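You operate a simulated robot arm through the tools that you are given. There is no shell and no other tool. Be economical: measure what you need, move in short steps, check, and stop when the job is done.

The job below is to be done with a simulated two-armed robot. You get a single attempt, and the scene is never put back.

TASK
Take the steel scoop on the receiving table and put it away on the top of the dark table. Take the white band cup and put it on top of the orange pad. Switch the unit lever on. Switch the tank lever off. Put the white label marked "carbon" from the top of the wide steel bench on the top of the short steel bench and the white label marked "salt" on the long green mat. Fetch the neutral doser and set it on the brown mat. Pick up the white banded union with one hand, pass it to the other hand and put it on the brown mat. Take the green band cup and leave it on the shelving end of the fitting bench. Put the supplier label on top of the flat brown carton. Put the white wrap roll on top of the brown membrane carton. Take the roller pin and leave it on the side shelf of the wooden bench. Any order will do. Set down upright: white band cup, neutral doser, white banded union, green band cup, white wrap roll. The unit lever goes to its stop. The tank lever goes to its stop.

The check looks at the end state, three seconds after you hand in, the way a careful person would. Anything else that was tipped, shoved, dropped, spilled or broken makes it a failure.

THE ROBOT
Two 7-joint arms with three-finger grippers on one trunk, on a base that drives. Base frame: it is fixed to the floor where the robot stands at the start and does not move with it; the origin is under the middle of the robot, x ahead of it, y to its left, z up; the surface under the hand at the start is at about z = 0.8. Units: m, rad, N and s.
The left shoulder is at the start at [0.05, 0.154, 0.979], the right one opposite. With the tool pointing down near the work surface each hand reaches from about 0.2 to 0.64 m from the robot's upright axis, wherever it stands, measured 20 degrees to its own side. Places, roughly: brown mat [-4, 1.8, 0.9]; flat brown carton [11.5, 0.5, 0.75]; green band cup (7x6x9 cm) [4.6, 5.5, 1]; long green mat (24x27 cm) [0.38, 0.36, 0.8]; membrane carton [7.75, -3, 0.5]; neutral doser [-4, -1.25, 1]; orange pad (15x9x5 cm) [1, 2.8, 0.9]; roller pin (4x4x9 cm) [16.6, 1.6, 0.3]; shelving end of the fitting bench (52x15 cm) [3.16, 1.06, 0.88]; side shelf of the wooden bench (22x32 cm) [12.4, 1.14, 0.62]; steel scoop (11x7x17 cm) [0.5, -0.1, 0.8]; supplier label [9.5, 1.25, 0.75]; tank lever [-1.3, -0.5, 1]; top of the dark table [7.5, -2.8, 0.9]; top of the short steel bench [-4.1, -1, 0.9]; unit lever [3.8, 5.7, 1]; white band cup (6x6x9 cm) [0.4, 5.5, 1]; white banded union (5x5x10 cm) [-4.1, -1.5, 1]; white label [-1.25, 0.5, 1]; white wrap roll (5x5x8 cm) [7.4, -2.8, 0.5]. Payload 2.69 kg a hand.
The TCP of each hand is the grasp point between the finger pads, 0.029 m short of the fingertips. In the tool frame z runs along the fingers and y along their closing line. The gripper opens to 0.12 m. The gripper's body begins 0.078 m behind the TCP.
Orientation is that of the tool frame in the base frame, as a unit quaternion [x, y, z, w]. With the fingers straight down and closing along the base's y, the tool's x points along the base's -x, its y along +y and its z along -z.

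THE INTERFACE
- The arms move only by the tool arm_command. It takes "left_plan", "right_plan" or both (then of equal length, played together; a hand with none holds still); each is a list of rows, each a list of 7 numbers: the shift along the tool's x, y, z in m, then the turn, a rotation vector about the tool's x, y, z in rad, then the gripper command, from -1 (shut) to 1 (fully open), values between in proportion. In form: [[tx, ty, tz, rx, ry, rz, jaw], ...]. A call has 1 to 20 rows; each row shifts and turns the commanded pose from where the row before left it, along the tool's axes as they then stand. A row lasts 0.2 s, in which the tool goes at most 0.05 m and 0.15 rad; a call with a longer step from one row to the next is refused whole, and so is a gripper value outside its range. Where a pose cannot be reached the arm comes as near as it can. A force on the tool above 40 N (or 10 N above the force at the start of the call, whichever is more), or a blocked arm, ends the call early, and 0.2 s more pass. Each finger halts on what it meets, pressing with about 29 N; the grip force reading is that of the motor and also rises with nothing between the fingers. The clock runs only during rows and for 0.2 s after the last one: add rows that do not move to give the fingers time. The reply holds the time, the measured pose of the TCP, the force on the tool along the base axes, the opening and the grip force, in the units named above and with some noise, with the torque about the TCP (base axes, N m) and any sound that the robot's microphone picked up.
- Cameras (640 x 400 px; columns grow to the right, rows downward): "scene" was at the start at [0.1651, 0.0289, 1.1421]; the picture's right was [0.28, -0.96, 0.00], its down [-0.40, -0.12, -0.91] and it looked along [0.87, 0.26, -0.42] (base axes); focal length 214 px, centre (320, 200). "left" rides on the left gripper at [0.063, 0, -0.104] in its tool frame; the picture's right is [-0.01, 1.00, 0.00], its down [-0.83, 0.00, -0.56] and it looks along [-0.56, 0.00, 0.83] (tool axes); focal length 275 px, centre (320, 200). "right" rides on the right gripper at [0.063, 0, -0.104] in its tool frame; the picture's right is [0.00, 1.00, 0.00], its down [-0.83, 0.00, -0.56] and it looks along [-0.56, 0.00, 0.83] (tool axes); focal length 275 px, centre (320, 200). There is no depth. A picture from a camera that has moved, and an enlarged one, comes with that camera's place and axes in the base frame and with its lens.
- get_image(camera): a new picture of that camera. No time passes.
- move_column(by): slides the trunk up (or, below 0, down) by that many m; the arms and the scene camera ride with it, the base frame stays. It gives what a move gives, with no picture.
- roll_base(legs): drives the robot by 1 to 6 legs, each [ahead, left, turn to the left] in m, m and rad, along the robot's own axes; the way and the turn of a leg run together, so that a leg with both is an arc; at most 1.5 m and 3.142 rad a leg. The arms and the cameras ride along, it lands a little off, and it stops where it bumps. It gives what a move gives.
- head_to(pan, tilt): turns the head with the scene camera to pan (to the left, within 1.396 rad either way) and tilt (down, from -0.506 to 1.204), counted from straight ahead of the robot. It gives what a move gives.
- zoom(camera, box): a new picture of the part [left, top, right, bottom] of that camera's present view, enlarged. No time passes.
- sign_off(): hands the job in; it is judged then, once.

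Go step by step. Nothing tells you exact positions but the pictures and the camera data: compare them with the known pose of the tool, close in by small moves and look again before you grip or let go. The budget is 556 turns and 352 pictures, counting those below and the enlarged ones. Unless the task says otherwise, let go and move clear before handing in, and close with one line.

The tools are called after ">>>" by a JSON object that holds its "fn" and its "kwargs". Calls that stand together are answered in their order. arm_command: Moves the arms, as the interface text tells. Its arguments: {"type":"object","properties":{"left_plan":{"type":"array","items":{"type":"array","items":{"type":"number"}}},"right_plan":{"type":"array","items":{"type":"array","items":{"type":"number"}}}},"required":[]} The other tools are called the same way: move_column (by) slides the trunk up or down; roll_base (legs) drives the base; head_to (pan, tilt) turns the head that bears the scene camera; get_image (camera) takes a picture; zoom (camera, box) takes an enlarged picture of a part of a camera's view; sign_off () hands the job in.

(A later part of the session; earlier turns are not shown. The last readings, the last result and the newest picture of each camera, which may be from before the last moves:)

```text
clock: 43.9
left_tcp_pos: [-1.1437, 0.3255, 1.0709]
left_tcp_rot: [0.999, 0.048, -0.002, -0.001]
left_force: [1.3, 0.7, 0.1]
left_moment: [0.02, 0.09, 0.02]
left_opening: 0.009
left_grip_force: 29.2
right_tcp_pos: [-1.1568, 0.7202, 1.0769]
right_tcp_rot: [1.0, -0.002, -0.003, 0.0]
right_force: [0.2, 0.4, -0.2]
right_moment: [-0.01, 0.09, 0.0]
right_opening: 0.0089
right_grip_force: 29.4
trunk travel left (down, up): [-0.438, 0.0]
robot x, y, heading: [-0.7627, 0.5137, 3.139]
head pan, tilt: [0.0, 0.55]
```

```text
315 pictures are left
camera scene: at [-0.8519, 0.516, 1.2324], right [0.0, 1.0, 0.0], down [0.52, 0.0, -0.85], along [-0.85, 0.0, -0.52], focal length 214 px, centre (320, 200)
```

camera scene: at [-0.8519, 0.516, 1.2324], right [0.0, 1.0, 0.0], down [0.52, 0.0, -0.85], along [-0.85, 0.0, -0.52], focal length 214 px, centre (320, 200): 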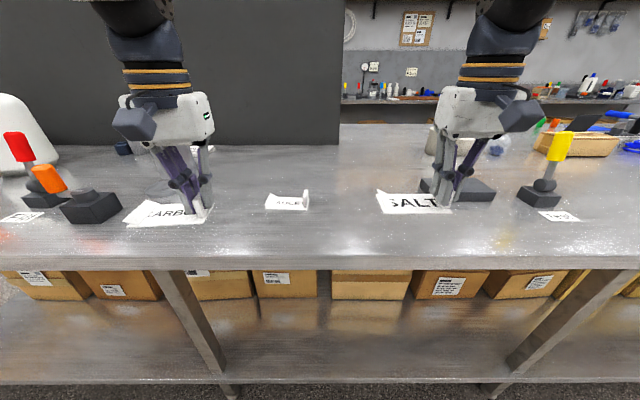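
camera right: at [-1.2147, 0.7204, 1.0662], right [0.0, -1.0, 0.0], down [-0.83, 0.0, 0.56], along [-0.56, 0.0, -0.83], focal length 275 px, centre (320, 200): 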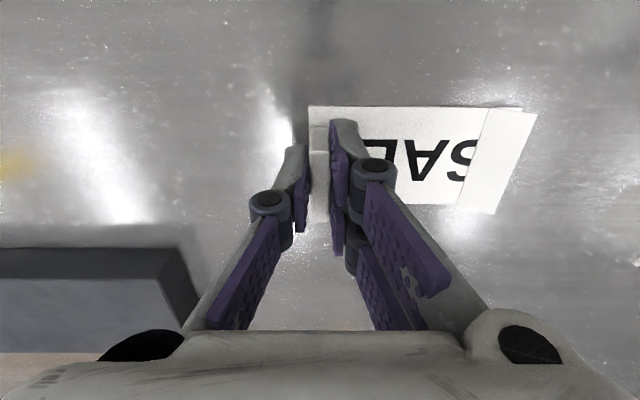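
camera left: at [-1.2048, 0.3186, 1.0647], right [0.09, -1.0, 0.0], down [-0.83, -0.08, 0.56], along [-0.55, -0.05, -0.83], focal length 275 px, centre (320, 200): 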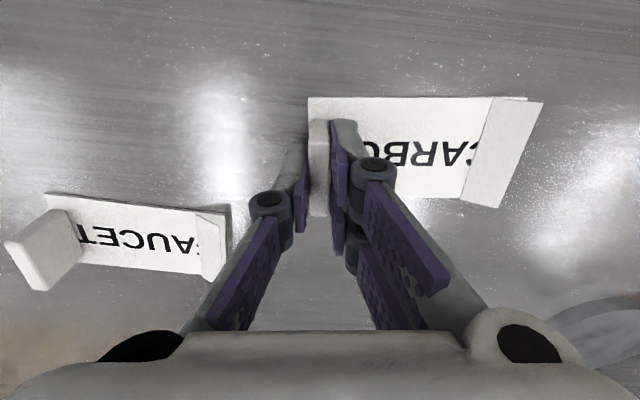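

>>> {"fn": "roll_base", "kwargs": {"legs": [[-0.3, 0, 0], [0, 0, 3.14]]}}

>>> {"fn": "get_image", "kwargs": {"camera": "scene"}}

```text
clock: 53.2
left_tcp_pos: [-0.0733, 0.6854, 1.0687]
left_tcp_rot: [-0.028, 1.0, -0.001, 0.0]
left_force: [-0.3, 0.1, 0.0]
left_moment: [0.0, 0.02, 0.0]
left_opening: 0.0091
left_grip_force: 28.4
right_tcp_pos: [-0.076, 0.289, 1.0757]
right_tcp_rot: [0.022, 1.0, 0.0, 0.0]
right_force: [0.5, 0.7, -0.1]
right_moment: [-0.01, 0.02, -0.01]
right_opening: 0.009
right_grip_force: 29.0
trunk travel left (down, up): [-0.438, 0.0]
robot x, y, heading: [-0.461, 0.51, -0.048]
head pan, tilt: [0.0, 0.55]
```

```text
314 pictures are left
camera scene: at [-0.3707, 0.5104, 1.232], right [-0.04, -1.0, 0.0], down [-0.52, 0.02, -0.85], along [0.85, -0.04, -0.52], focal length 214 px, centre (320, 200)
```

scene: 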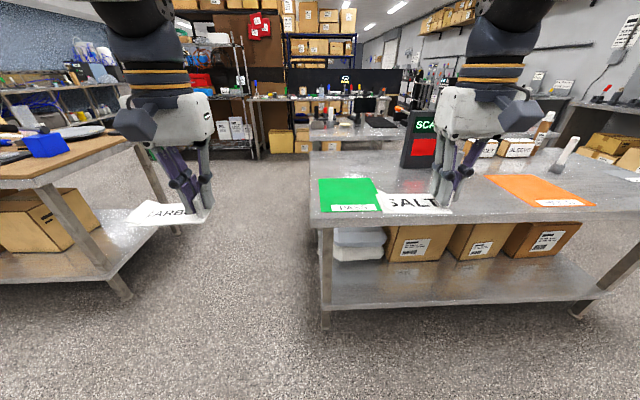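

>>> {"fn": "roll_base", "kwargs": {"legs": [[0, 0, 0.046], [0.36, -0.02, 0]]}}

>>> {"fn": "get_image", "kwargs": {"camera": "scene"}}

>>> {"fn": "get_image", "kwargs": {"camera": "right"}}

```text
clock: 55.9
left_tcp_pos: [0.2814, 0.6849, 1.0685]
left_tcp_rot: [-0.053, 0.999, -0.001, 0.0]
left_force: [0.0, 0.0, -1.0]
left_moment: [-0.03, 0.04, 0.02]
left_opening: 0.0088
left_grip_force: 28.6
right_tcp_pos: [0.2968, 0.2896, 1.0745]
right_tcp_rot: [-0.003, 1.0, 0.0, 0.0]
right_force: [0.7, -0.4, -0.4]
right_moment: [-0.03, 0.01, 0.0]
right_opening: 0.0088
right_grip_force: 28.4
trunk travel left (down, up): [-0.438, 0.0]
robot x, y, heading: [-0.1028, 0.491, 0.004]
head pan, tilt: [0.0, 0.55]
```

```text
313 pictures are left
camera scene: at [-0.0094, 0.4963, 1.232], right [0.01, -1.0, 0.0], down [-0.52, 0.0, -0.85], along [0.85, 0.0, -0.52], focal length 214 px, centre (320, 200)
```

scene: 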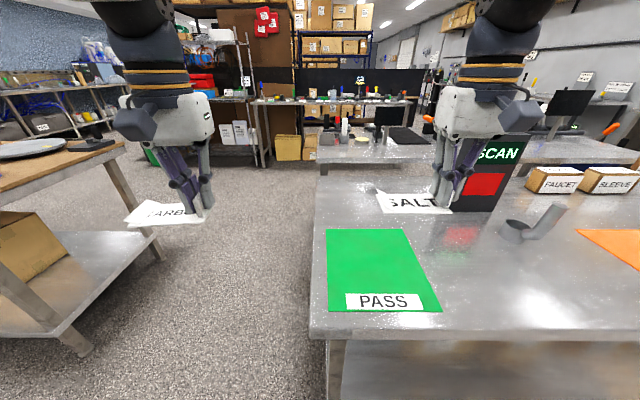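

```text
312 pictures are left
camera right: at [0.234, 0.2886, 1.1791], right [-0.01, 1.0, 0.0], down [0.83, 0.01, 0.56], along [0.56, 0.01, -0.83], focal length 275 px, centre (320, 200)
```

right: 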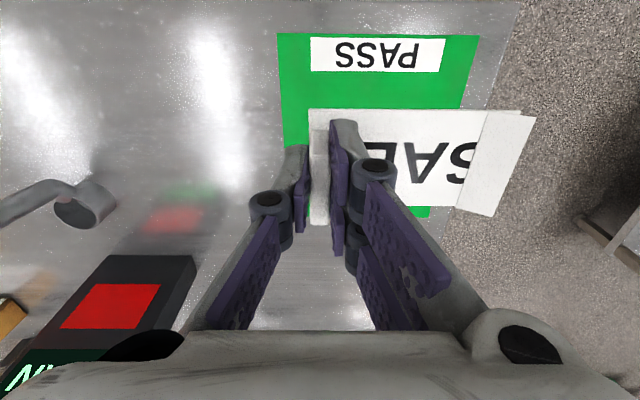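

The mat spans x 0.27–0.55, y 0.22–0.475. I'll carry the salt label over its middle and lower it.

>>> {"fn": "arm_command", "kwargs": {"right_plan": [[-0.04, 0, 0, 0, 0, 0, -1], [-0.04, 0, 0, 0, 0, 0, -1], [-0.04, 0, 0.03, 0, 0, 0, -1], [0, 0, 0.05, 0, 0, 0, -1], [0, 0, 0.05, 0, 0, 0, -1], [0, 0, 0.05, 0, 0, 0, -1], [0, 0, 0.04, 0, 0, 0, -1], [0, 0, 0, 0, 0, 0, -1]]}}

>>> {"fn": "get_image", "kwargs": {"camera": "right"}}

>>> {"fn": "get_image", "kwargs": {"camera": "scene"}}

```text
clock: 57.7
left_tcp_pos: [0.2801, 0.6848, 1.0709]
left_tcp_rot: [-0.052, 0.999, -0.001, -0.001]
left_force: [-0.4, -0.2, -0.2]
left_moment: [-0.03, -0.01, 0.01]
left_opening: 0.009
left_grip_force: 28.9
right_tcp_pos: [0.4159, 0.2904, 0.8516]
right_tcp_rot: [-0.002, 1.0, 0.0, 0.001]
right_force: [0.4, -1.0, 0.5]
right_moment: [0.0, -0.04, -0.01]
right_opening: 0.009
right_grip_force: 29.0
trunk travel left (down, up): [-0.438, 0.0]
robot x, y, heading: [-0.1016, 0.4942, 0.003]
head pan, tilt: [0.0, 0.55]
```

```text
311 pictures are left
camera right: at [0.3543, 0.2893, 0.9555], right [-0.01, 1.0, 0.0], down [0.83, 0.01, 0.56], along [0.56, 0.01, -0.83], focal length 275 px, centre (320, 200)
```

right: 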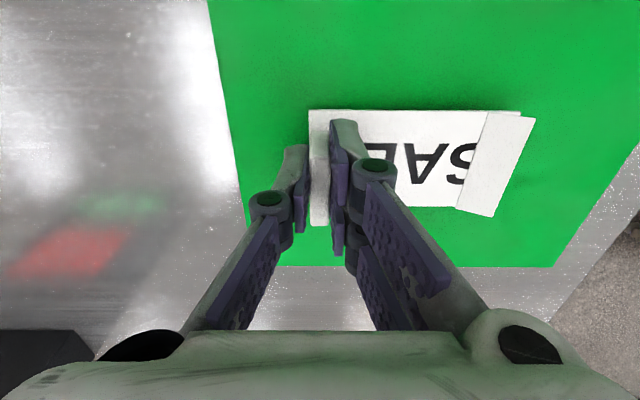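

```text
310 pictures are left
camera scene: at [-0.0102, 0.4964, 1.2321], right [0.01, -1.0, 0.0], down [-0.52, 0.0, -0.85], along [0.85, 0.0, -0.52], focal length 214 px, centre (320, 200)
```

scene: 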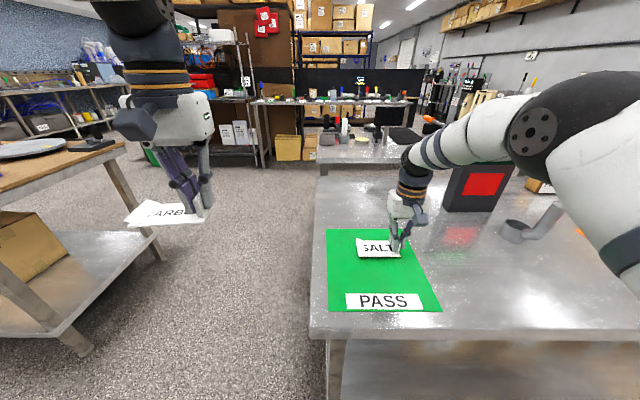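

>>> {"fn": "arm_command", "kwargs": {"right_plan": [[0, 0, 0.015, 0, 0, 0, -1], [0, 0, 0.015, 0, 0, 0, -1], [0, 0, 0.006, 0, 0, 0, -1], [0, 0, 0.003, 0, 0, 0, -1], [0, 0, 0, 0, 0, 0, -1]]}}

>>> {"fn": "get_image", "kwargs": {"camera": "right"}}

```text
clock: 58.5
left_tcp_pos: [0.278, 0.6843, 1.0692]
left_tcp_rot: [-0.052, 0.999, -0.001, 0.001]
left_force: [-1.0, 0.0, -0.1]
left_moment: [-0.03, -0.05, 0.0]
left_opening: 0.009
left_grip_force: 29.2
right_tcp_pos: [0.4186, 0.2892, 0.8295]
right_tcp_rot: [-0.003, 1.0, 0.001, 0.01]
right_force: [-3.4, -0.9, 33.3]
right_moment: [0.07, 0.5, 0.03]
right_opening: 0.009
right_grip_force: 29.2
trunk travel left (down, up): [-0.438, 0.0]
robot x, y, heading: [-0.1027, 0.4932, 0.004]
head pan, tilt: [0.0, 0.55]
stopped in row 3 (right hand): the force on the tool passed its limit at 53 N (the readings are from after the stop); the commanded pose is now the measured one
```

```text
309 pictures are left
camera right: at [0.3537, 0.289, 0.9323], right [-0.01, 1.0, 0.0], down [0.82, 0.01, 0.57], along [0.57, 0.0, -0.82], focal length 275 px, centre (320, 200)
```

right: 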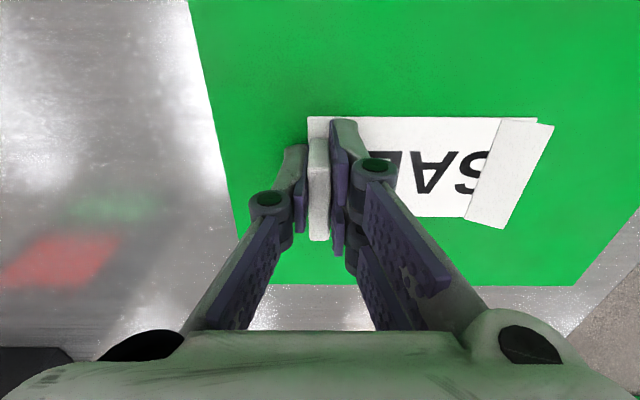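

Contact made; releasing the salt label and lifting clear.

>>> {"fn": "arm_command", "kwargs": {"right_plan": [[0, 0, -0.002, 0, 0, 0, -0.4], [0, 0, 0, 0, 0, 0, -0.2], [0, 0, 0, 0, 0, 0, -0.2], [0, 0, -0.03, 0, 0, 0, -0.2], [0, 0, -0.05, 0, 0, 0, 0], [0, 0, -0.05, 0, 0, 0, 0], [0.03, 0, -0.04, 0, 0, 0, 0], [0.03, 0, -0.04, 0, 0, 0, 0]]}}

>>> {"fn": "get_image", "kwargs": {"camera": "scene"}}

```text
clock: 60.3
left_tcp_pos: [0.2805, 0.6851, 1.0694]
left_tcp_rot: [-0.053, 0.999, -0.001, 0.001]
left_force: [0.3, -0.2, 0.0]
left_moment: [-0.02, -0.05, -0.03]
left_opening: 0.009
left_grip_force: 29.1
right_tcp_pos: [0.3551, 0.2842, 1.0346]
right_tcp_rot: [-0.003, 1.0, 0.0, 0.006]
right_force: [-1.1, 0.0, -0.8]
right_moment: [-0.02, -0.02, -0.01]
right_opening: 0.06
right_grip_force: 0.0
trunk travel left (down, up): [-0.438, 0.0]
robot x, y, heading: [-0.1007, 0.4927, 0.005]
head pan, tilt: [0.0, 0.55]
```

```text
308 pictures are left
camera scene: at [-0.011, 0.4964, 1.2322], right [0.01, -1.0, 0.0], down [-0.52, 0.0, -0.85], along [0.85, 0.0, -0.52], focal length 214 px, centre (320, 200)
```

scene: 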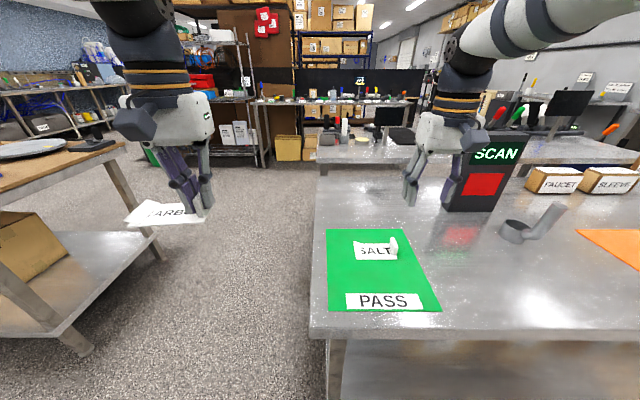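

Salt label is on the mat. Now I carry the carbon label round the -y end of the wide bench towards the short bench.

>>> {"fn": "roll_base", "kwargs": {"legs": [[-0.38, 0, 0], [0, 0, 3.1], [0, 1.1, 0], [0, 1.0, 0]]}}

>>> {"fn": "head_to", "kwargs": {"pan": 0, "tilt": 0.3}}

>>> {"fn": "get_image", "kwargs": {"camera": "scene"}}

```text
clock: 85.9
left_tcp_pos: [-0.9917, -1.7896, 1.0685]
left_tcp_rot: [1.0, 0.015, 0.001, -0.001]
left_force: [0.8, -0.1, -0.2]
left_moment: [0.0, -0.02, 0.02]
left_opening: 0.009
left_grip_force: 29.4
right_tcp_pos: [-1.0369, -1.3853, 1.033]
right_tcp_rot: [0.999, -0.034, -0.005, -0.001]
right_force: [0.2, 0.3, -0.3]
right_moment: [0.0, -0.03, 0.02]
right_opening: 0.06
right_grip_force: 0.1
trunk travel left (down, up): [-0.438, 0.0]
robot x, y, heading: [-0.5984, -1.6274, 3.075]
head pan, tilt: [0.0, 0.55]
```

```text
clock: 86.7
left_tcp_pos: [-0.9905, -1.7887, 1.0692]
left_tcp_rot: [1.0, 0.016, 0.0, -0.001]
left_force: [0.1, 0.2, 0.0]
left_moment: [0.02, 0.0, -0.02]
left_opening: 0.009
left_grip_force: 29.2
right_tcp_pos: [-1.0368, -1.3857, 1.0325]
right_tcp_rot: [0.999, -0.034, -0.005, 0.0]
right_force: [-0.2, 0.2, -0.3]
right_moment: [0.01, 0.05, 0.02]
right_opening: 0.06
right_grip_force: 0.0
trunk travel left (down, up): [-0.438, 0.0]
robot x, y, heading: [-0.5965, -1.6259, 3.072]
head pan, tilt: [0.0, 0.3]
```

```text
307 pictures are left
camera scene: at [-0.692, -1.6172, 1.2549], right [0.07, 1.0, 0.0], down [0.3, -0.02, -0.96], along [-0.95, 0.06, -0.3], focal length 214 px, centre (320, 200)
```

scene: 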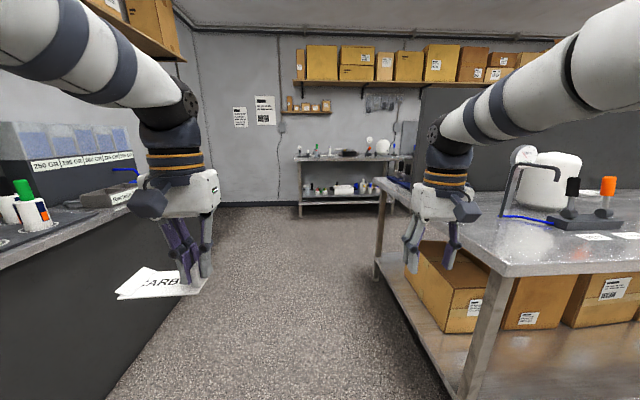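

>>> {"fn": "roll_base", "kwargs": {"legs": [[0, 0.2, 0.067], [1.4, 0, 0]]}}

>>> {"fn": "get_image", "kwargs": {"camera": "scene"}}

```text
clock: 95.2
left_tcp_pos: [-2.355, -1.9634, 1.0684]
left_tcp_rot: [1.0, 0.026, 0.0, -0.002]
left_force: [0.7, 0.0, 0.0]
left_moment: [0.02, -0.01, 0.01]
left_opening: 0.0088
left_grip_force: 29.0
right_tcp_pos: [-2.4084, -1.5602, 1.0327]
right_tcp_rot: [1.0, -0.023, -0.005, 0.0]
right_force: [-0.2, -1.0, 0.2]
right_moment: [-0.02, -0.03, -0.05]
right_opening: 0.0599
right_grip_force: 0.1
trunk travel left (down, up): [-0.438, 0.0]
robot x, y, heading: [-1.9637, -1.7924, 3.095]
head pan, tilt: [0.0, 0.3]
```

```text
306 pictures are left
camera scene: at [-2.0589, -1.7855, 1.255], right [0.05, 1.0, 0.0], down [0.3, -0.01, -0.96], along [-0.95, 0.05, -0.3], focal length 214 px, centre (320, 200)
```

scene: 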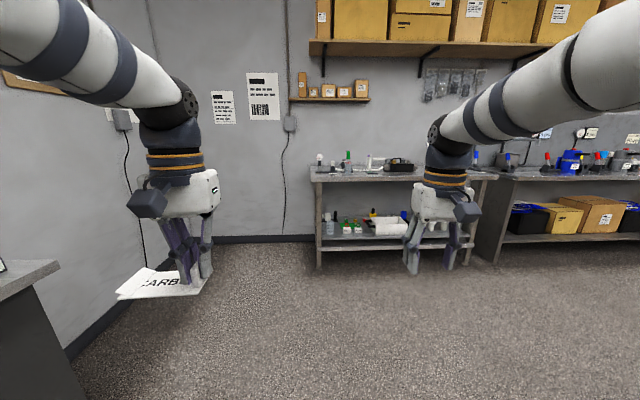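

>>> {"fn": "roll_base", "kwargs": {"legs": [[0, 0, 0.046], [0.6, -0.3, 0], [0.5, -0.25, 0]]}}

>>> {"fn": "get_image", "kwargs": {"camera": "scene"}}

```text
clock: 102.1
left_tcp_pos: [-3.4416, -1.4386, 1.069]
left_tcp_rot: [0.999, 0.049, 0.0, -0.002]
left_force: [0.4, -0.3, -0.3]
left_moment: [0.0, -0.01, -0.02]
left_opening: 0.0089
left_grip_force: 28.4
right_tcp_pos: [-3.5168, -1.0382, 1.0328]
right_tcp_rot: [1.0, 0.0, -0.006, 0.001]
right_force: [-0.1, 1.2, -0.1]
right_moment: [0.0, 0.0, 0.04]
right_opening: 0.0602
right_grip_force: 0.1
trunk travel left (down, up): [-0.438, 0.0]
robot x, y, heading: [-3.0587, -1.2503, -3.144]
head pan, tilt: [0.0, 0.3]
```

```text
305 pictures are left
camera scene: at [-3.1555, -1.2467, 1.255], right [0.0, 1.0, 0.0], down [0.3, 0.0, -0.96], along [-0.96, 0.0, -0.3], focal length 214 px, centre (320, 200)
```

scene: 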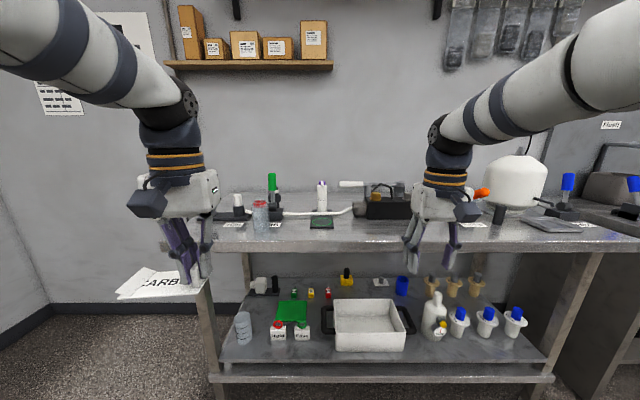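

>>> {"fn": "zoom", "kwargs": {"camera": "scene", "box": [210, 160, 410, 260]}}

>>> {"fn": "zoom", "kwargs": {"camera": "scene", "box": [440, 140, 640, 260]}}

>>> {"fn": "zoom", "kwargs": {"camera": "scene", "box": [210, 255, 550, 400]}}

```text
3.20 times, centred on (310, 210) of scene
camera zoom: at [-3.1555, -1.2467, 1.255], right [0.0, 1.0, 0.0], down [0.3, 0.0, -0.96], along [-0.96, 0.0, -0.3], focal length 686 px, centre (352, 168)
```

zoom: 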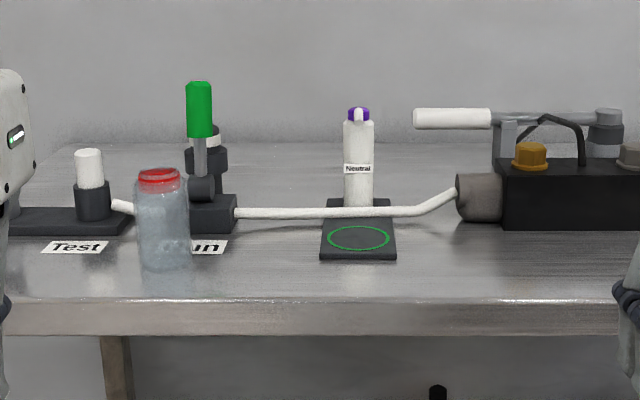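

```text
3.20 times, centred on (540, 200) of scene
camera zoom: at [-3.1555, -1.2467, 1.255], right [0.0, 1.0, 0.0], down [0.3, 0.0, -0.96], along [-0.96, 0.0, -0.3], focal length 686 px, centre (-384, 200)
```

zoom: 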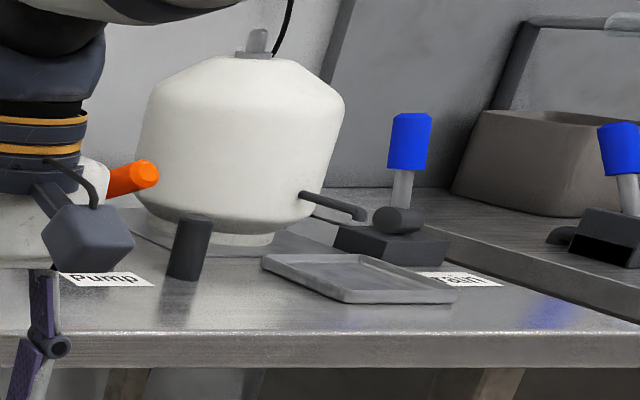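

```text
1.88 times, centred on (380, 328) of scene
camera zoom: at [-3.1555, -1.2467, 1.255], right [0.0, 1.0, 0.0], down [0.3, 0.0, -0.96], along [-0.96, 0.0, -0.3], focal length 404 px, centre (207, -40)
```

zoom: 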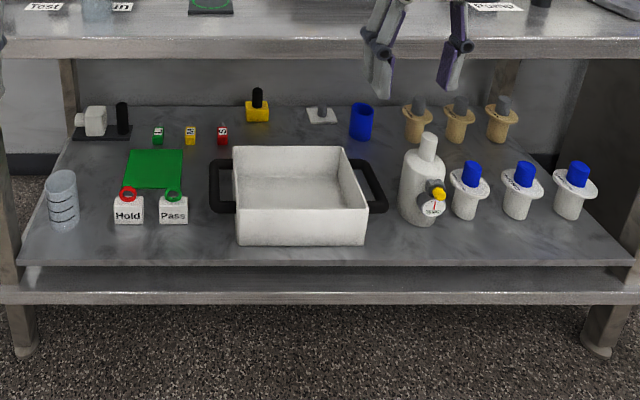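

The doser "Neutral" stands at about y=-1.25. I'll first place the carbon label on the free front strip near y≈-1; pull in the right hand before driving up.

>>> {"fn": "arm_command", "kwargs": {"right_plan": [[0.045, 0, -0.02, 0, 0, 0, 0], [0.045, 0, -0.02, 0, 0, 0, 0], [0.045, 0, -0.02, 0, 0, 0, 0], [0, 0.02, -0.04, 0, 0, 0, 0]]}}

>>> {"fn": "roll_base", "kwargs": {"legs": [[0.2, -0.35, 0]]}}

>>> {"fn": "head_to", "kwargs": {"pan": 0.1, "tilt": 0.5}}

>>> {"fn": "get_image", "kwargs": {"camera": "scene"}}

```text
clock: 103.1
left_tcp_pos: [-3.4431, -1.4403, 1.0684]
left_tcp_rot: [0.999, 0.049, 0.001, -0.001]
left_force: [-0.8, -0.2, 0.0]
left_moment: [0.02, 0.0, 0.0]
left_opening: 0.0089
left_grip_force: 28.9
right_tcp_pos: [-3.381, -1.0621, 1.1316]
right_tcp_rot: [1.0, 0.0, -0.006, -0.001]
right_force: [-0.3, 0.3, 0.3]
right_moment: [0.05, 0.01, 0.01]
right_opening: 0.06
right_grip_force: 0.0
trunk travel left (down, up): [-0.438, 0.0]
robot x, y, heading: [-3.0593, -1.245, -3.14]
head pan, tilt: [0.0, 0.3]
```

```text
clock: 106.3
left_tcp_pos: [-3.6455, -1.0871, 1.0693]
left_tcp_rot: [0.999, 0.04, 0.0, -0.001]
left_force: [-0.8, -1.2, -0.3]
left_moment: [0.0, 0.01, 0.01]
left_opening: 0.0088
left_grip_force: 29.4
right_tcp_pos: [-3.5771, -0.7097, 1.1311]
right_tcp_rot: [1.0, -0.01, -0.005, 0.0]
right_force: [-0.7, -0.4, 1.0]
right_moment: [-0.04, -0.01, 0.02]
right_opening: 0.0598
right_grip_force: 0.1
trunk travel left (down, up): [-0.438, 0.0]
robot x, y, heading: [-3.2596, -0.9046, 3.122]
head pan, tilt: [0.0, 0.3]
```

```text
clock: 107.0
left_tcp_pos: [-3.6446, -1.0858, 1.0694]
left_tcp_rot: [0.999, 0.04, 0.0, -0.001]
left_force: [-0.2, 1.0, -0.2]
left_moment: [-0.01, -0.03, 0.0]
left_opening: 0.0091
left_grip_force: 29.1
right_tcp_pos: [-3.5781, -0.7094, 1.1311]
right_tcp_rot: [1.0, -0.009, -0.005, 0.0]
right_force: [-0.3, -0.8, 0.5]
right_moment: [0.03, -0.01, -0.04]
right_opening: 0.0599
right_grip_force: 0.1
trunk travel left (down, up): [-0.438, 0.0]
robot x, y, heading: [-3.2602, -0.9051, 3.124]
head pan, tilt: [0.099, 0.499]
```

```text
301 pictures are left
camera scene: at [-3.3515, -0.9094, 1.2366], right [-0.08, 1.0, 0.0], down [0.48, 0.04, -0.88], along [-0.88, -0.07, -0.48], focal length 214 px, centre (320, 200)
```

scene: 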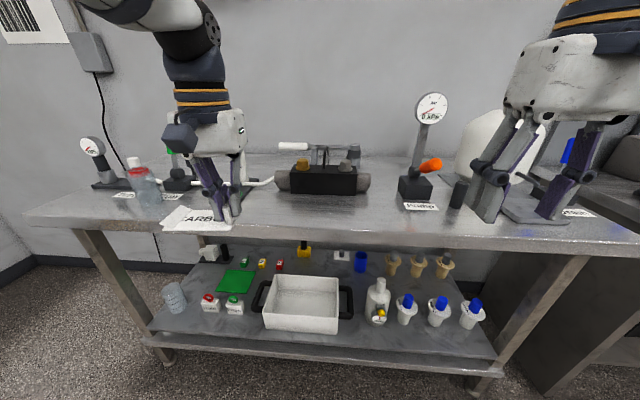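

>>> {"fn": "roll_base", "kwargs": {"legs": [[0.17, 0, 0.018]]}}

>>> {"fn": "arm_command", "kwargs": {"left_plan": [[-0.024, -0.031, 0, 0, 0, 0, -1], [-0.024, -0.031, 0, 0, 0, 0, -1], [-0.024, -0.031, 0, 0, 0, 0, -1], [-0.023, -0.03, 0, 0, 0, 0, -1], [0, 0, 0.04, 0, 0, 0, -1], [0, 0, 0.04, 0, 0, 0, -1], [0, 0, 0, 0, 0, 0, -1]]}}

>>> {"fn": "get_image", "kwargs": {"camera": "left"}}

>>> {"fn": "get_image", "kwargs": {"camera": "scene"}}

```text
clock: 108.5
left_tcp_pos: [-3.812, -1.0927, 1.0695]
left_tcp_rot: [0.999, 0.05, 0.0, -0.001]
left_force: [-1.0, -0.4, -0.6]
left_moment: [-0.01, 0.0, -0.01]
left_opening: 0.0088
left_grip_force: 28.1
right_tcp_pos: [-3.7514, -0.7141, 1.1312]
right_tcp_rot: [1.0, 0.0, -0.005, 0.001]
right_force: [-0.3, -1.3, -0.4]
right_moment: [0.01, 0.0, 0.0]
right_opening: 0.0599
right_grip_force: 0.1
trunk travel left (down, up): [-0.438, 0.0]
robot x, y, heading: [-3.4308, -0.9055, -3.144]
head pan, tilt: [0.099, 0.499]
```

```text
clock: 110.1
left_tcp_pos: [-3.9201, -0.9769, 0.9892]
left_tcp_rot: [0.999, 0.049, 0.0, -0.001]
left_force: [-0.8, -0.1, 0.0]
left_moment: [0.01, 0.0, 0.0]
left_opening: 0.0093
left_grip_force: 29.1
right_tcp_pos: [-3.7518, -0.7146, 1.1308]
right_tcp_rot: [1.0, 0.0, -0.005, 0.001]
right_force: [0.3, 0.2, -0.8]
right_moment: [0.0, 0.02, 0.02]
right_opening: 0.0599
right_grip_force: 0.1
trunk travel left (down, up): [-0.438, 0.0]
robot x, y, heading: [-3.4302, -0.9033, -3.141]
head pan, tilt: [0.099, 0.499]
```

```text
300 pictures are left
camera left: at [-3.8566, -0.9716, 1.0922], right [0.09, -1.0, 0.0], down [-0.83, -0.08, 0.56], along [-0.55, -0.05, -0.83], focal length 275 px, centre (320, 200)
```

left: 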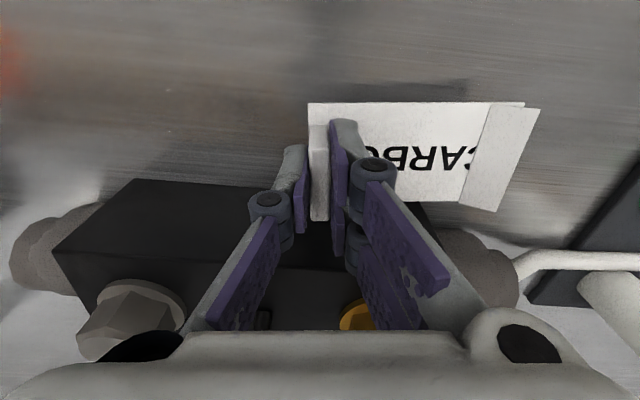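

```text
299 pictures are left
camera scene: at [-3.5218, -0.9096, 1.2367], right [-0.1, 0.99, 0.0], down [0.48, 0.05, -0.88], along [-0.87, -0.09, -0.48], focal length 214 px, centre (320, 200)
```

scene: 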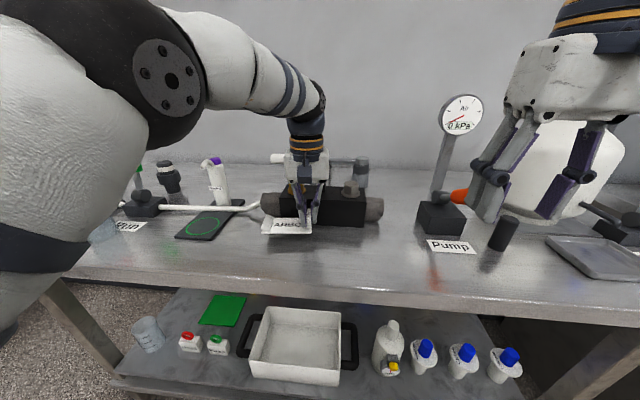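

>>> {"fn": "arm_command", "kwargs": {"left_plan": [[0.025, 0, 0, 0, 0, 0, -1], [0, 0, 0.02, 0, 0, 0, -1], [0, 0, 0.01, 0, 0, 0, -1], [0, 0, 0.01, 0, 0, 0, -1], [0, 0, 0.006, 0, 0, 0, -1], [0, 0, 0.006, 0, 0, 0, -1], [0, 0, 0.006, 0, 0, 0, -1], [0, 0, 0.006, 0, 0, 0, -1], [0, 0, 0.006, 0, 0, 0, -1], [0, 0, 0.006, 0, 0, 0, -1]]}}

>>> {"fn": "get_image", "kwargs": {"camera": "left"}}

```text
clock: 111.4
left_tcp_pos: [-3.8932, -0.9785, 0.9496]
left_tcp_rot: [0.999, 0.051, -0.006, -0.002]
left_force: [6.6, -0.8, 26.0]
left_moment: [-0.11, -0.34, 0.05]
left_opening: 0.0089
left_grip_force: 28.9
right_tcp_pos: [-3.7502, -0.7138, 1.1312]
right_tcp_rot: [1.0, 0.001, -0.006, 0.0]
right_force: [0.2, 0.0, -0.6]
right_moment: [-0.02, 0.0, 0.02]
right_opening: 0.0597
right_grip_force: 0.1
trunk travel left (down, up): [-0.438, 0.0]
robot x, y, heading: [-3.4281, -0.9021, -3.14]
head pan, tilt: [0.099, 0.499]
stopped in row 6 (left hand): the force on the tool passed its limit at 52 N (the readings are from after the stop); the commanded pose is now the measured one
```

```text
298 pictures are left
camera left: at [-3.8301, -0.9722, 1.0521], right [0.1, -1.0, 0.0], down [-0.82, -0.08, 0.57], along [-0.56, -0.05, -0.82], focal length 275 px, centre (320, 200)
```

left: 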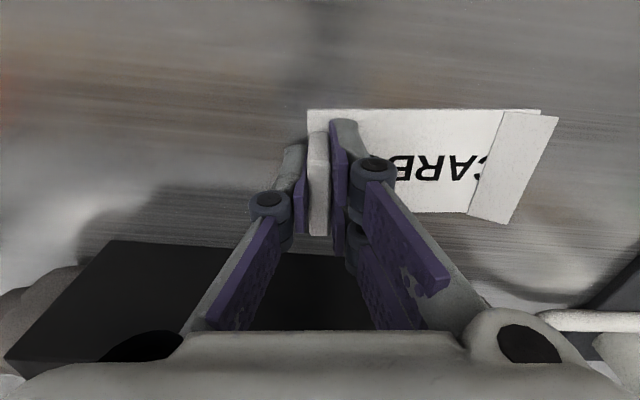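

>>> {"fn": "arm_command", "kwargs": {"left_plan": [[0, 0, -0.002, 0, 0, 0, -0.4], [0, 0, 0, 0, 0, 0, -0.2], [0, 0, 0, 0, 0, 0, -0.2], [0, 0, -0.03, 0, 0, 0, -0.2], [0, 0, -0.05, 0, 0, 0, 0], [0, 0, -0.05, 0, 0, 0, 0], [0.03, 0.03, -0.02, 0, 0, 0, 0], [0.04, 0.03, 0, 0, 0, 0, 0], [0.04, 0.03, 0, 0, 0, 0, 0]]}}

>>> {"fn": "get_image", "kwargs": {"camera": "scene"}}

```text
clock: 113.4
left_tcp_pos: [-3.774, -1.0593, 1.0964]
left_tcp_rot: [0.999, 0.051, -0.004, -0.001]
left_force: [0.0, -0.2, 0.0]
left_moment: [0.06, 0.01, 0.01]
left_opening: 0.06
left_grip_force: 0.1
right_tcp_pos: [-3.7509, -0.7177, 1.1318]
right_tcp_rot: [1.0, 0.0, -0.006, -0.001]
right_force: [0.2, -0.3, 1.4]
right_moment: [0.03, 0.07, 0.03]
right_opening: 0.06
right_grip_force: 0.0
trunk travel left (down, up): [-0.438, 0.0]
robot x, y, heading: [-3.429, -0.9031, -3.144]
head pan, tilt: [0.099, 0.499]
```

```text
297 pictures are left
camera scene: at [-3.5219, -0.9123, 1.2365], right [-0.1, 0.99, 0.0], down [0.48, 0.05, -0.88], along [-0.87, -0.09, -0.48], focal length 214 px, centre (320, 200)
```

scene: 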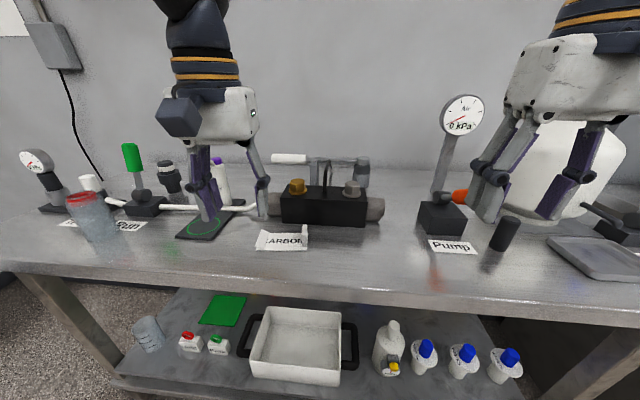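

Carbon label stands on the bench. Now I look at the doser and the union.

>>> {"fn": "zoom", "kwargs": {"camera": "scene", "box": [60, 135, 270, 255]}}

>>> {"fn": "get_image", "kwargs": {"camera": "left"}}

```text
3.05 times, centred on (165, 195) of scene
camera zoom: at [-3.5219, -0.9123, 1.2365], right [-0.1, 0.99, 0.0], down [0.48, 0.05, -0.88], along [-0.87, -0.09, -0.48], focal length 654 px, centre (792, 215)
```

zoom: 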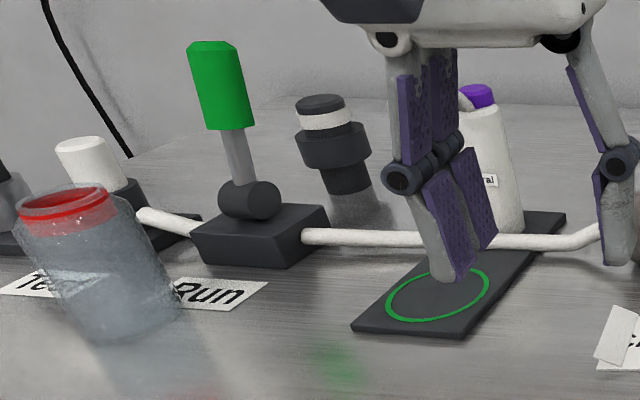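

```text
295 pictures are left
camera left: at [-3.7106, -1.0543, 1.1988], right [0.1, -1.0, 0.0], down [-0.82, -0.08, 0.56], along [-0.56, -0.05, -0.83], focal length 275 px, centre (320, 200)
```

left: 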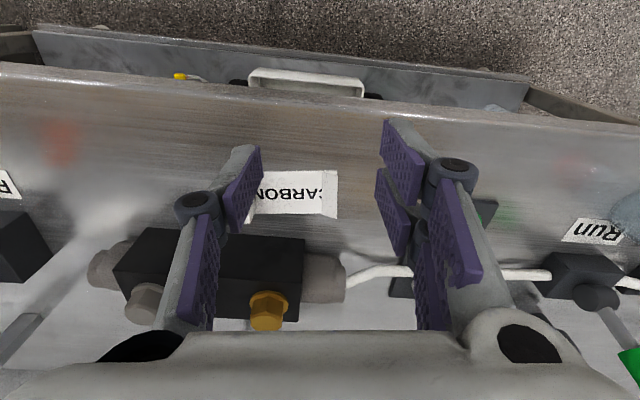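

The union is the black piece with a white band, behind the pipe. I'll raise hands and shift left to have doser right and union left.

>>> {"fn": "arm_command", "kwargs": {"left_plan": [[0.03, 0, -0.03, 0, 0, 0, 0], [0, 0, -0.02, 0, 0, 0, 0.5]], "right_plan": [[0, 0, 0, 0, 0, 0, 0], [0, 0, 0, 0, 0, 0, 0.5]]}}

>>> {"fn": "roll_base", "kwargs": {"legs": [[0, 0.47, 0]]}}

>>> {"fn": "head_to", "kwargs": {"pan": 0, "tilt": 0.5}}

>>> {"fn": "get_image", "kwargs": {"camera": "scene"}}

>>> {"fn": "get_image", "kwargs": {"camera": "right"}}

>>> {"fn": "get_image", "kwargs": {"camera": "left"}}

```text
clock: 114.0
left_tcp_pos: [-3.7451, -1.0532, 1.1471]
left_tcp_rot: [0.999, 0.051, -0.002, -0.001]
left_force: [-0.3, 0.7, 0.4]
left_moment: [-0.03, -0.02, 0.0]
left_opening: 0.0898
left_grip_force: 0.1
right_tcp_pos: [-3.7523, -0.713, 1.1303]
right_tcp_rot: [1.0, 0.0, -0.005, 0.0]
right_force: [-0.5, 0.1, -1.2]
right_moment: [-0.04, -0.05, -0.01]
right_opening: 0.0901
right_grip_force: 0.1
trunk travel left (down, up): [-0.438, 0.0]
robot x, y, heading: [-3.4318, -0.9005, -3.143]
head pan, tilt: [0.099, 0.499]
```

```text
clock: 118.0
left_tcp_pos: [-3.7486, -1.5051, 1.147]
left_tcp_rot: [0.999, 0.045, -0.003, 0.0]
left_force: [-0.4, -0.9, -0.2]
left_moment: [0.01, 0.02, -0.02]
left_opening: 0.0901
left_grip_force: 0.1
right_tcp_pos: [-3.7519, -1.1655, 1.1314]
right_tcp_rot: [1.0, -0.004, -0.005, 0.0]
right_force: [0.0, 0.0, 0.7]
right_moment: [0.02, 0.0, 0.0]
right_opening: 0.0898
right_grip_force: 0.0
trunk travel left (down, up): [-0.438, 0.0]
robot x, y, heading: [-3.4304, -1.3558, 3.129]
head pan, tilt: [0.099, 0.499]
```

```text
clock: 118.7
left_tcp_pos: [-3.7484, -1.5058, 1.1469]
left_tcp_rot: [0.999, 0.046, -0.003, 0.0]
left_force: [0.1, 0.9, 0.2]
left_moment: [-0.01, 0.01, 0.01]
left_opening: 0.0899
left_grip_force: 0.0
right_tcp_pos: [-3.7509, -1.1671, 1.1301]
right_tcp_rot: [1.0, -0.004, -0.005, 0.0]
right_force: [-0.3, 0.5, 0.3]
right_moment: [0.03, 0.02, -0.02]
right_opening: 0.0899
right_grip_force: 0.0
trunk travel left (down, up): [-0.438, 0.0]
robot x, y, heading: [-3.4342, -1.3559, 3.129]
head pan, tilt: [0.0, 0.499]
```

```text
294 pictures are left
camera scene: at [-3.5246, -1.3543, 1.2366], right [0.01, 1.0, 0.0], down [0.48, 0.0, -0.88], along [-0.88, 0.01, -0.48], focal length 214 px, centre (320, 200)
```

scene: 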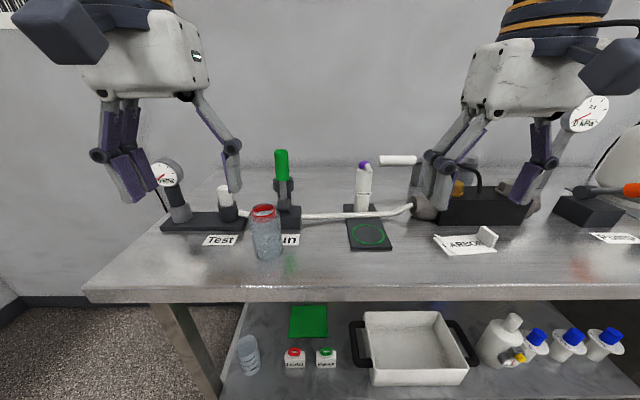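

```text
293 pictures are left
camera right: at [-3.6867, -1.1665, 1.2344], right [0.0, -1.0, 0.0], down [-0.83, 0.0, 0.56], along [-0.56, 0.0, -0.83], focal length 275 px, centre (320, 200)
```

right: 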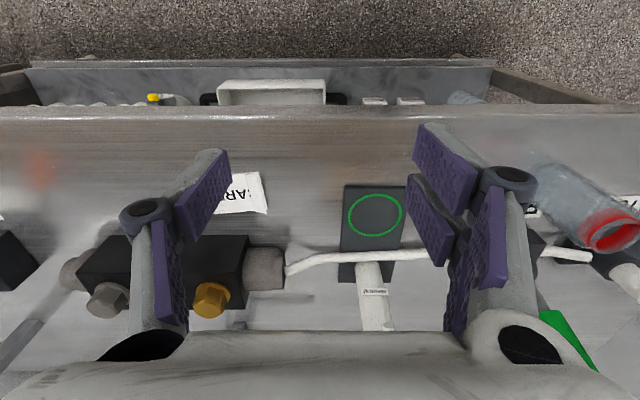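

```text
292 pictures are left
camera left: at [-3.6846, -1.5006, 1.25], right [0.09, -1.0, 0.0], down [-0.82, -0.07, 0.56], along [-0.56, -0.05, -0.83], focal length 275 px, centre (320, 200)
```

left: 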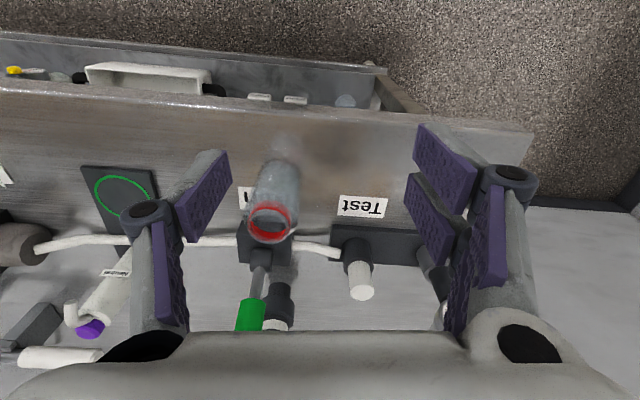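

I'll move the left hand over the union for a better top view.

>>> {"fn": "arm_command", "kwargs": {"left_plan": [[-0.04, -0.01, 0, 0, 0, 0, 0.5], [-0.04, -0.01, 0, 0, 0, 0, 0.5], [-0.04, -0.01, 0, 0, 0, 0, 0.5], [-0.04, -0.01, 0, 0, 0, -0.09, 0.5], [-0.01, 0, 0, 0, 0, 0, 0.5]]}}

>>> {"fn": "get_image", "kwargs": {"camera": "left"}}

>>> {"fn": "zoom", "kwargs": {"camera": "scene", "box": [150, 130, 400, 270]}}

```text
clock: 119.9
left_tcp_pos: [-3.9076, -1.4792, 1.1433]
left_tcp_rot: [0.996, 0.09, -0.002, -0.001]
left_force: [0.8, -0.1, 0.7]
left_moment: [0.01, 0.07, 0.01]
left_opening: 0.0898
left_grip_force: 0.0
left hand out of reach, approached as far as the arm can: row 5
right_tcp_pos: [-3.7508, -1.166, 1.1317]
right_tcp_rot: [1.0, -0.004, -0.006, 0.001]
right_force: [0.9, 0.6, 0.7]
right_moment: [0.0, 0.02, 0.0]
right_opening: 0.0899
right_grip_force: 0.1
trunk travel left (down, up): [-0.438, 0.0]
robot x, y, heading: [-3.4306, -1.3647, 3.131]
head pan, tilt: [0.0, 0.499]
```

```text
291 pictures are left
camera left: at [-3.8451, -1.4694, 1.2462], right [0.17, -0.98, 0.0], down [-0.82, -0.15, 0.56], along [-0.55, -0.1, -0.83], focal length 275 px, centre (320, 200)
```

left: 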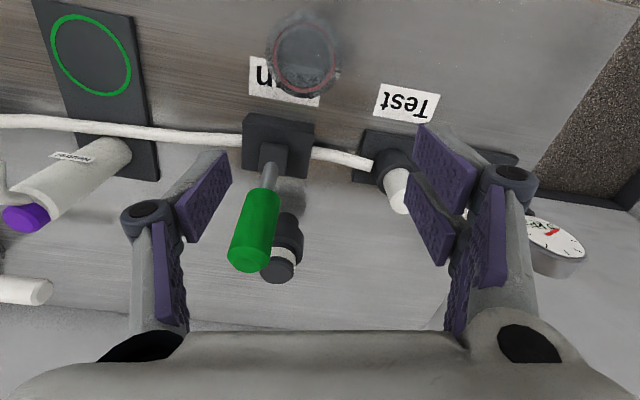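

```text
2.56 times, centred on (275, 200) of scene
camera zoom: at [-3.5231, -1.3546, 1.2368], right [0.01, 1.0, 0.0], down [0.48, 0.0, -0.88], along [-0.88, 0.01, -0.48], focal length 549 px, centre (435, 200)
```

zoom: 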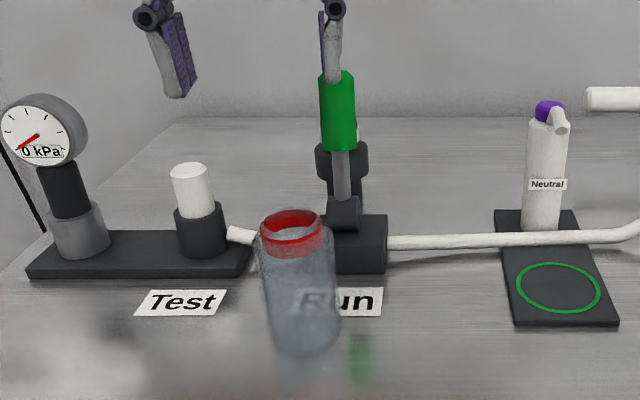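

Union: (-4.11,-1.47), top z≈1.015, with the green lever tip (-4.03,-1.44,1.09) just in front. I'll turn the left hand about 100° so its camera faces left, and roll a little closer.

>>> {"fn": "arm_command", "kwargs": {"left_plan": [[0.03, 0, 0, 0, 0, 0.15, 0.5], [0.03, 0, 0, 0, 0, 0.15, 0.5], [0.02, 0, 0, 0, 0, 0.15, 0.5], [0, 0, 0, 0, 0, 0.15, 0.5], [0, 0, 0, 0, 0, 0.15, 0.5], [0, 0, 0, 0, 0, 0.15, 0.5], [0, 0, 0, 0, 0, 0.15, 0.3], [0, 0, 0, 0, 0, 0.15, 0.3], [0, 0, 0, 0, 0, 0.15, 0.3], [0, 0, 0, 0, 0, 0.15, 0.3], [0, 0, 0, 0, 0, 0.15, 0.3], [0, 0, 0, 0, 0, 0.15, 0.3]]}}

>>> {"fn": "get_image", "kwargs": {"camera": "scene"}}

```text
clock: 122.5
left_tcp_pos: [-3.8308, -1.4761, 1.1443]
left_tcp_rot: [-0.689, 0.725, 0.002, -0.001]
left_force: [0.8, -0.4, -0.4]
left_moment: [0.01, 0.0, -0.03]
left_opening: 0.0779
left_grip_force: 0.0
right_tcp_pos: [-3.7517, -1.1667, 1.1308]
right_tcp_rot: [1.0, -0.005, -0.005, 0.0]
right_force: [-0.7, 0.2, 0.0]
right_moment: [0.02, -0.02, 0.03]
right_opening: 0.09
right_grip_force: 0.0
trunk travel left (down, up): [-0.438, 0.0]
robot x, y, heading: [-3.4334, -1.3565, 3.131]
head pan, tilt: [0.0, 0.499]
```

```text
289 pictures are left
camera scene: at [-3.5247, -1.3543, 1.2365], right [0.01, 1.0, 0.0], down [0.48, 0.0, -0.88], along [-0.88, 0.01, -0.48], focal length 214 px, centre (320, 200)
```

scene: 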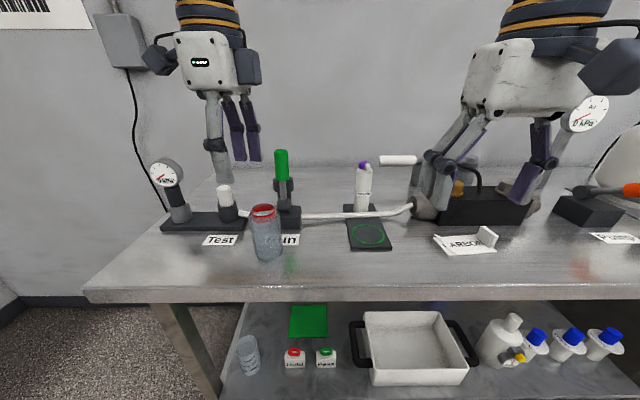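

>>> {"fn": "roll_base", "kwargs": {"legs": [[0.1, 0, 0.01]]}}

>>> {"fn": "arm_command", "kwargs": {"left_plan": [[0, 0.03, 0, 0, 0, 0, 0.3], [0, 0.03, 0, 0, 0, 0, 0.3], [0, 0.03, 0, 0, 0, 0, 0.3], [0, 0.03, 0, 0, 0, 0, 0.3]]}}

>>> {"fn": "get_image", "kwargs": {"camera": "left"}}

>>> {"fn": "get_image", "kwargs": {"camera": "scene"}}

```text
clock: 123.6
left_tcp_pos: [-3.9303, -1.4805, 1.1452]
left_tcp_rot: [-0.695, 0.719, 0.004, -0.002]
left_force: [0.1, -1.1, 0.3]
left_moment: [-0.01, -0.04, -0.01]
left_opening: 0.078
left_grip_force: 0.1
right_tcp_pos: [-3.8541, -1.1706, 1.1308]
right_tcp_rot: [1.0, 0.002, -0.005, 0.0]
right_force: [-0.5, -0.1, 0.1]
right_moment: [-0.04, -0.05, -0.03]
right_opening: 0.0898
right_grip_force: 0.1
trunk travel left (down, up): [-0.438, 0.0]
robot x, y, heading: [-3.5317, -1.3556, -3.138]
head pan, tilt: [0.0, 0.499]
```

```text
clock: 124.6
left_tcp_pos: [-4.0138, -1.4876, 1.1352]
left_tcp_rot: [-0.694, 0.72, 0.003, -0.002]
left_force: [1.1, 0.7, -0.5]
left_moment: [0.01, -0.02, -0.03]
left_opening: 0.0781
left_grip_force: 0.0
left hand out of reach, approached as far as the arm can: row 3, 4
right_tcp_pos: [-3.8541, -1.1699, 1.1302]
right_tcp_rot: [1.0, 0.002, -0.005, -0.001]
right_force: [0.3, -0.2, 0.2]
right_moment: [0.01, -0.01, -0.02]
right_opening: 0.0899
right_grip_force: 0.0
trunk travel left (down, up): [-0.438, 0.0]
robot x, y, heading: [-3.5339, -1.3569, -3.14]
head pan, tilt: [0.0, 0.499]
```

```text
288 pictures are left
camera left: at [-4.0161, -1.5509, 1.2382], right [-1.0, 0.04, 0.0], down [0.04, 0.83, 0.56], along [0.02, 0.56, -0.83], focal length 275 px, centre (320, 200)
```

left: 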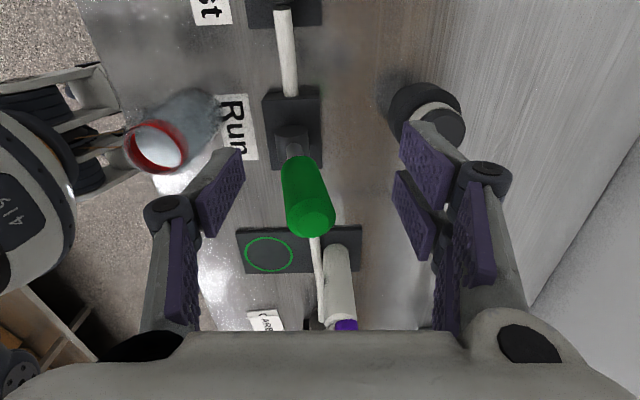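

```text
287 pictures are left
camera scene: at [-3.6252, -1.3557, 1.2366], right [0.0, 1.0, 0.0], down [0.48, 0.0, -0.88], along [-0.88, 0.0, -0.48], focal length 214 px, centre (320, 200)
```

scene: 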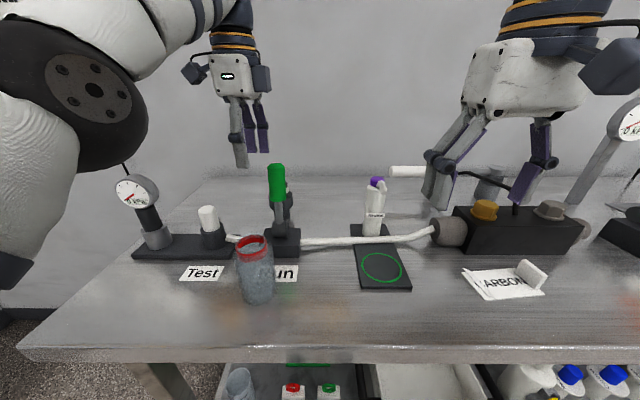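

>>> {"fn": "roll_base", "kwargs": {"legs": [[0.045, 0, 0]]}}

>>> {"fn": "arm_command", "kwargs": {"left_plan": [[0, 0.015, 0.02, 0, 0, 0, 0.3], [0, 0.02, 0.02, 0, 0, 0, 0.3], [0, 0.02, 0.02, 0, 0, 0, 0.3], [0, 0, 0, 0, 0, 0, 0.3]]}}

>>> {"fn": "get_image", "kwargs": {"camera": "left"}}

>>> {"fn": "get_image", "kwargs": {"camera": "scene"}}

```text
clock: 125.5
left_tcp_pos: [-4.059, -1.4867, 1.135]
left_tcp_rot: [-0.694, 0.72, 0.003, -0.002]
left_force: [-1.5, 0.4, -1.0]
left_moment: [-0.01, -0.07, 0.0]
left_opening: 0.0778
left_grip_force: 0.0
right_tcp_pos: [-3.8996, -1.1708, 1.1311]
right_tcp_rot: [1.0, 0.0, -0.005, 0.0]
right_force: [-0.8, 0.0, 0.5]
right_moment: [0.01, -0.05, 0.01]
right_opening: 0.0901
right_grip_force: 0.0
trunk travel left (down, up): [-0.438, 0.0]
robot x, y, heading: [-3.578, -1.3597, -3.137]
head pan, tilt: [0.0, 0.499]
```

```text
clock: 126.5
left_tcp_pos: [-4.0933, -1.4909, 1.0709]
left_tcp_rot: [-0.694, 0.72, 0.003, -0.002]
left_force: [-0.2, 0.5, 0.9]
left_moment: [-0.02, 0.01, 0.02]
left_opening: 0.0781
left_grip_force: 0.0
left hand out of reach, approached as far as the arm can: row 1, 2, 3
right_tcp_pos: [-3.8988, -1.1696, 1.1308]
right_tcp_rot: [1.0, 0.001, -0.004, 0.001]
right_force: [0.4, -0.5, -0.2]
right_moment: [0.01, 0.02, -0.02]
right_opening: 0.0899
right_grip_force: 0.0
trunk travel left (down, up): [-0.438, 0.0]
robot x, y, heading: [-3.5785, -1.3578, -3.142]
head pan, tilt: [0.0, 0.499]
```

```text
286 pictures are left
camera left: at [-4.0937, -1.5556, 1.1743], right [-1.0, 0.04, 0.01], down [0.04, 0.83, 0.56], along [0.02, 0.56, -0.83], focal length 275 px, centre (320, 200)
```

left: 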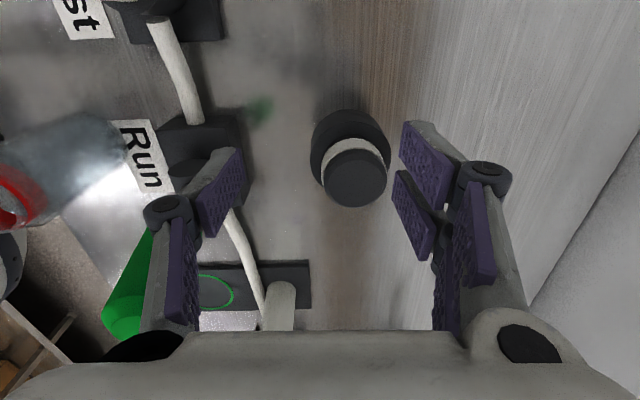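

```text
285 pictures are left
camera scene: at [-3.6694, -1.3551, 1.2366], right [0.0, 1.0, 0.0], down [0.48, 0.0, -0.88], along [-0.88, 0.0, -0.48], focal length 214 px, centre (320, 200)
```

scene: 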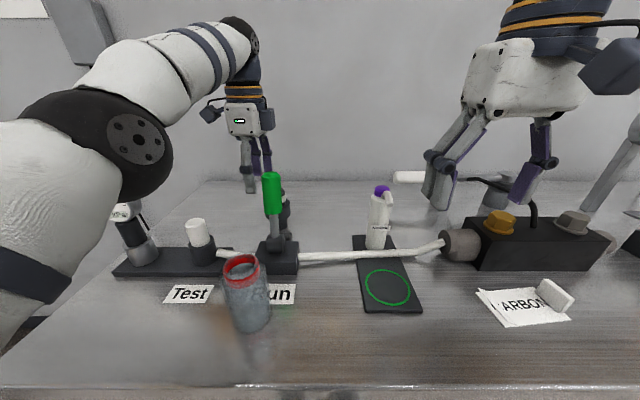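

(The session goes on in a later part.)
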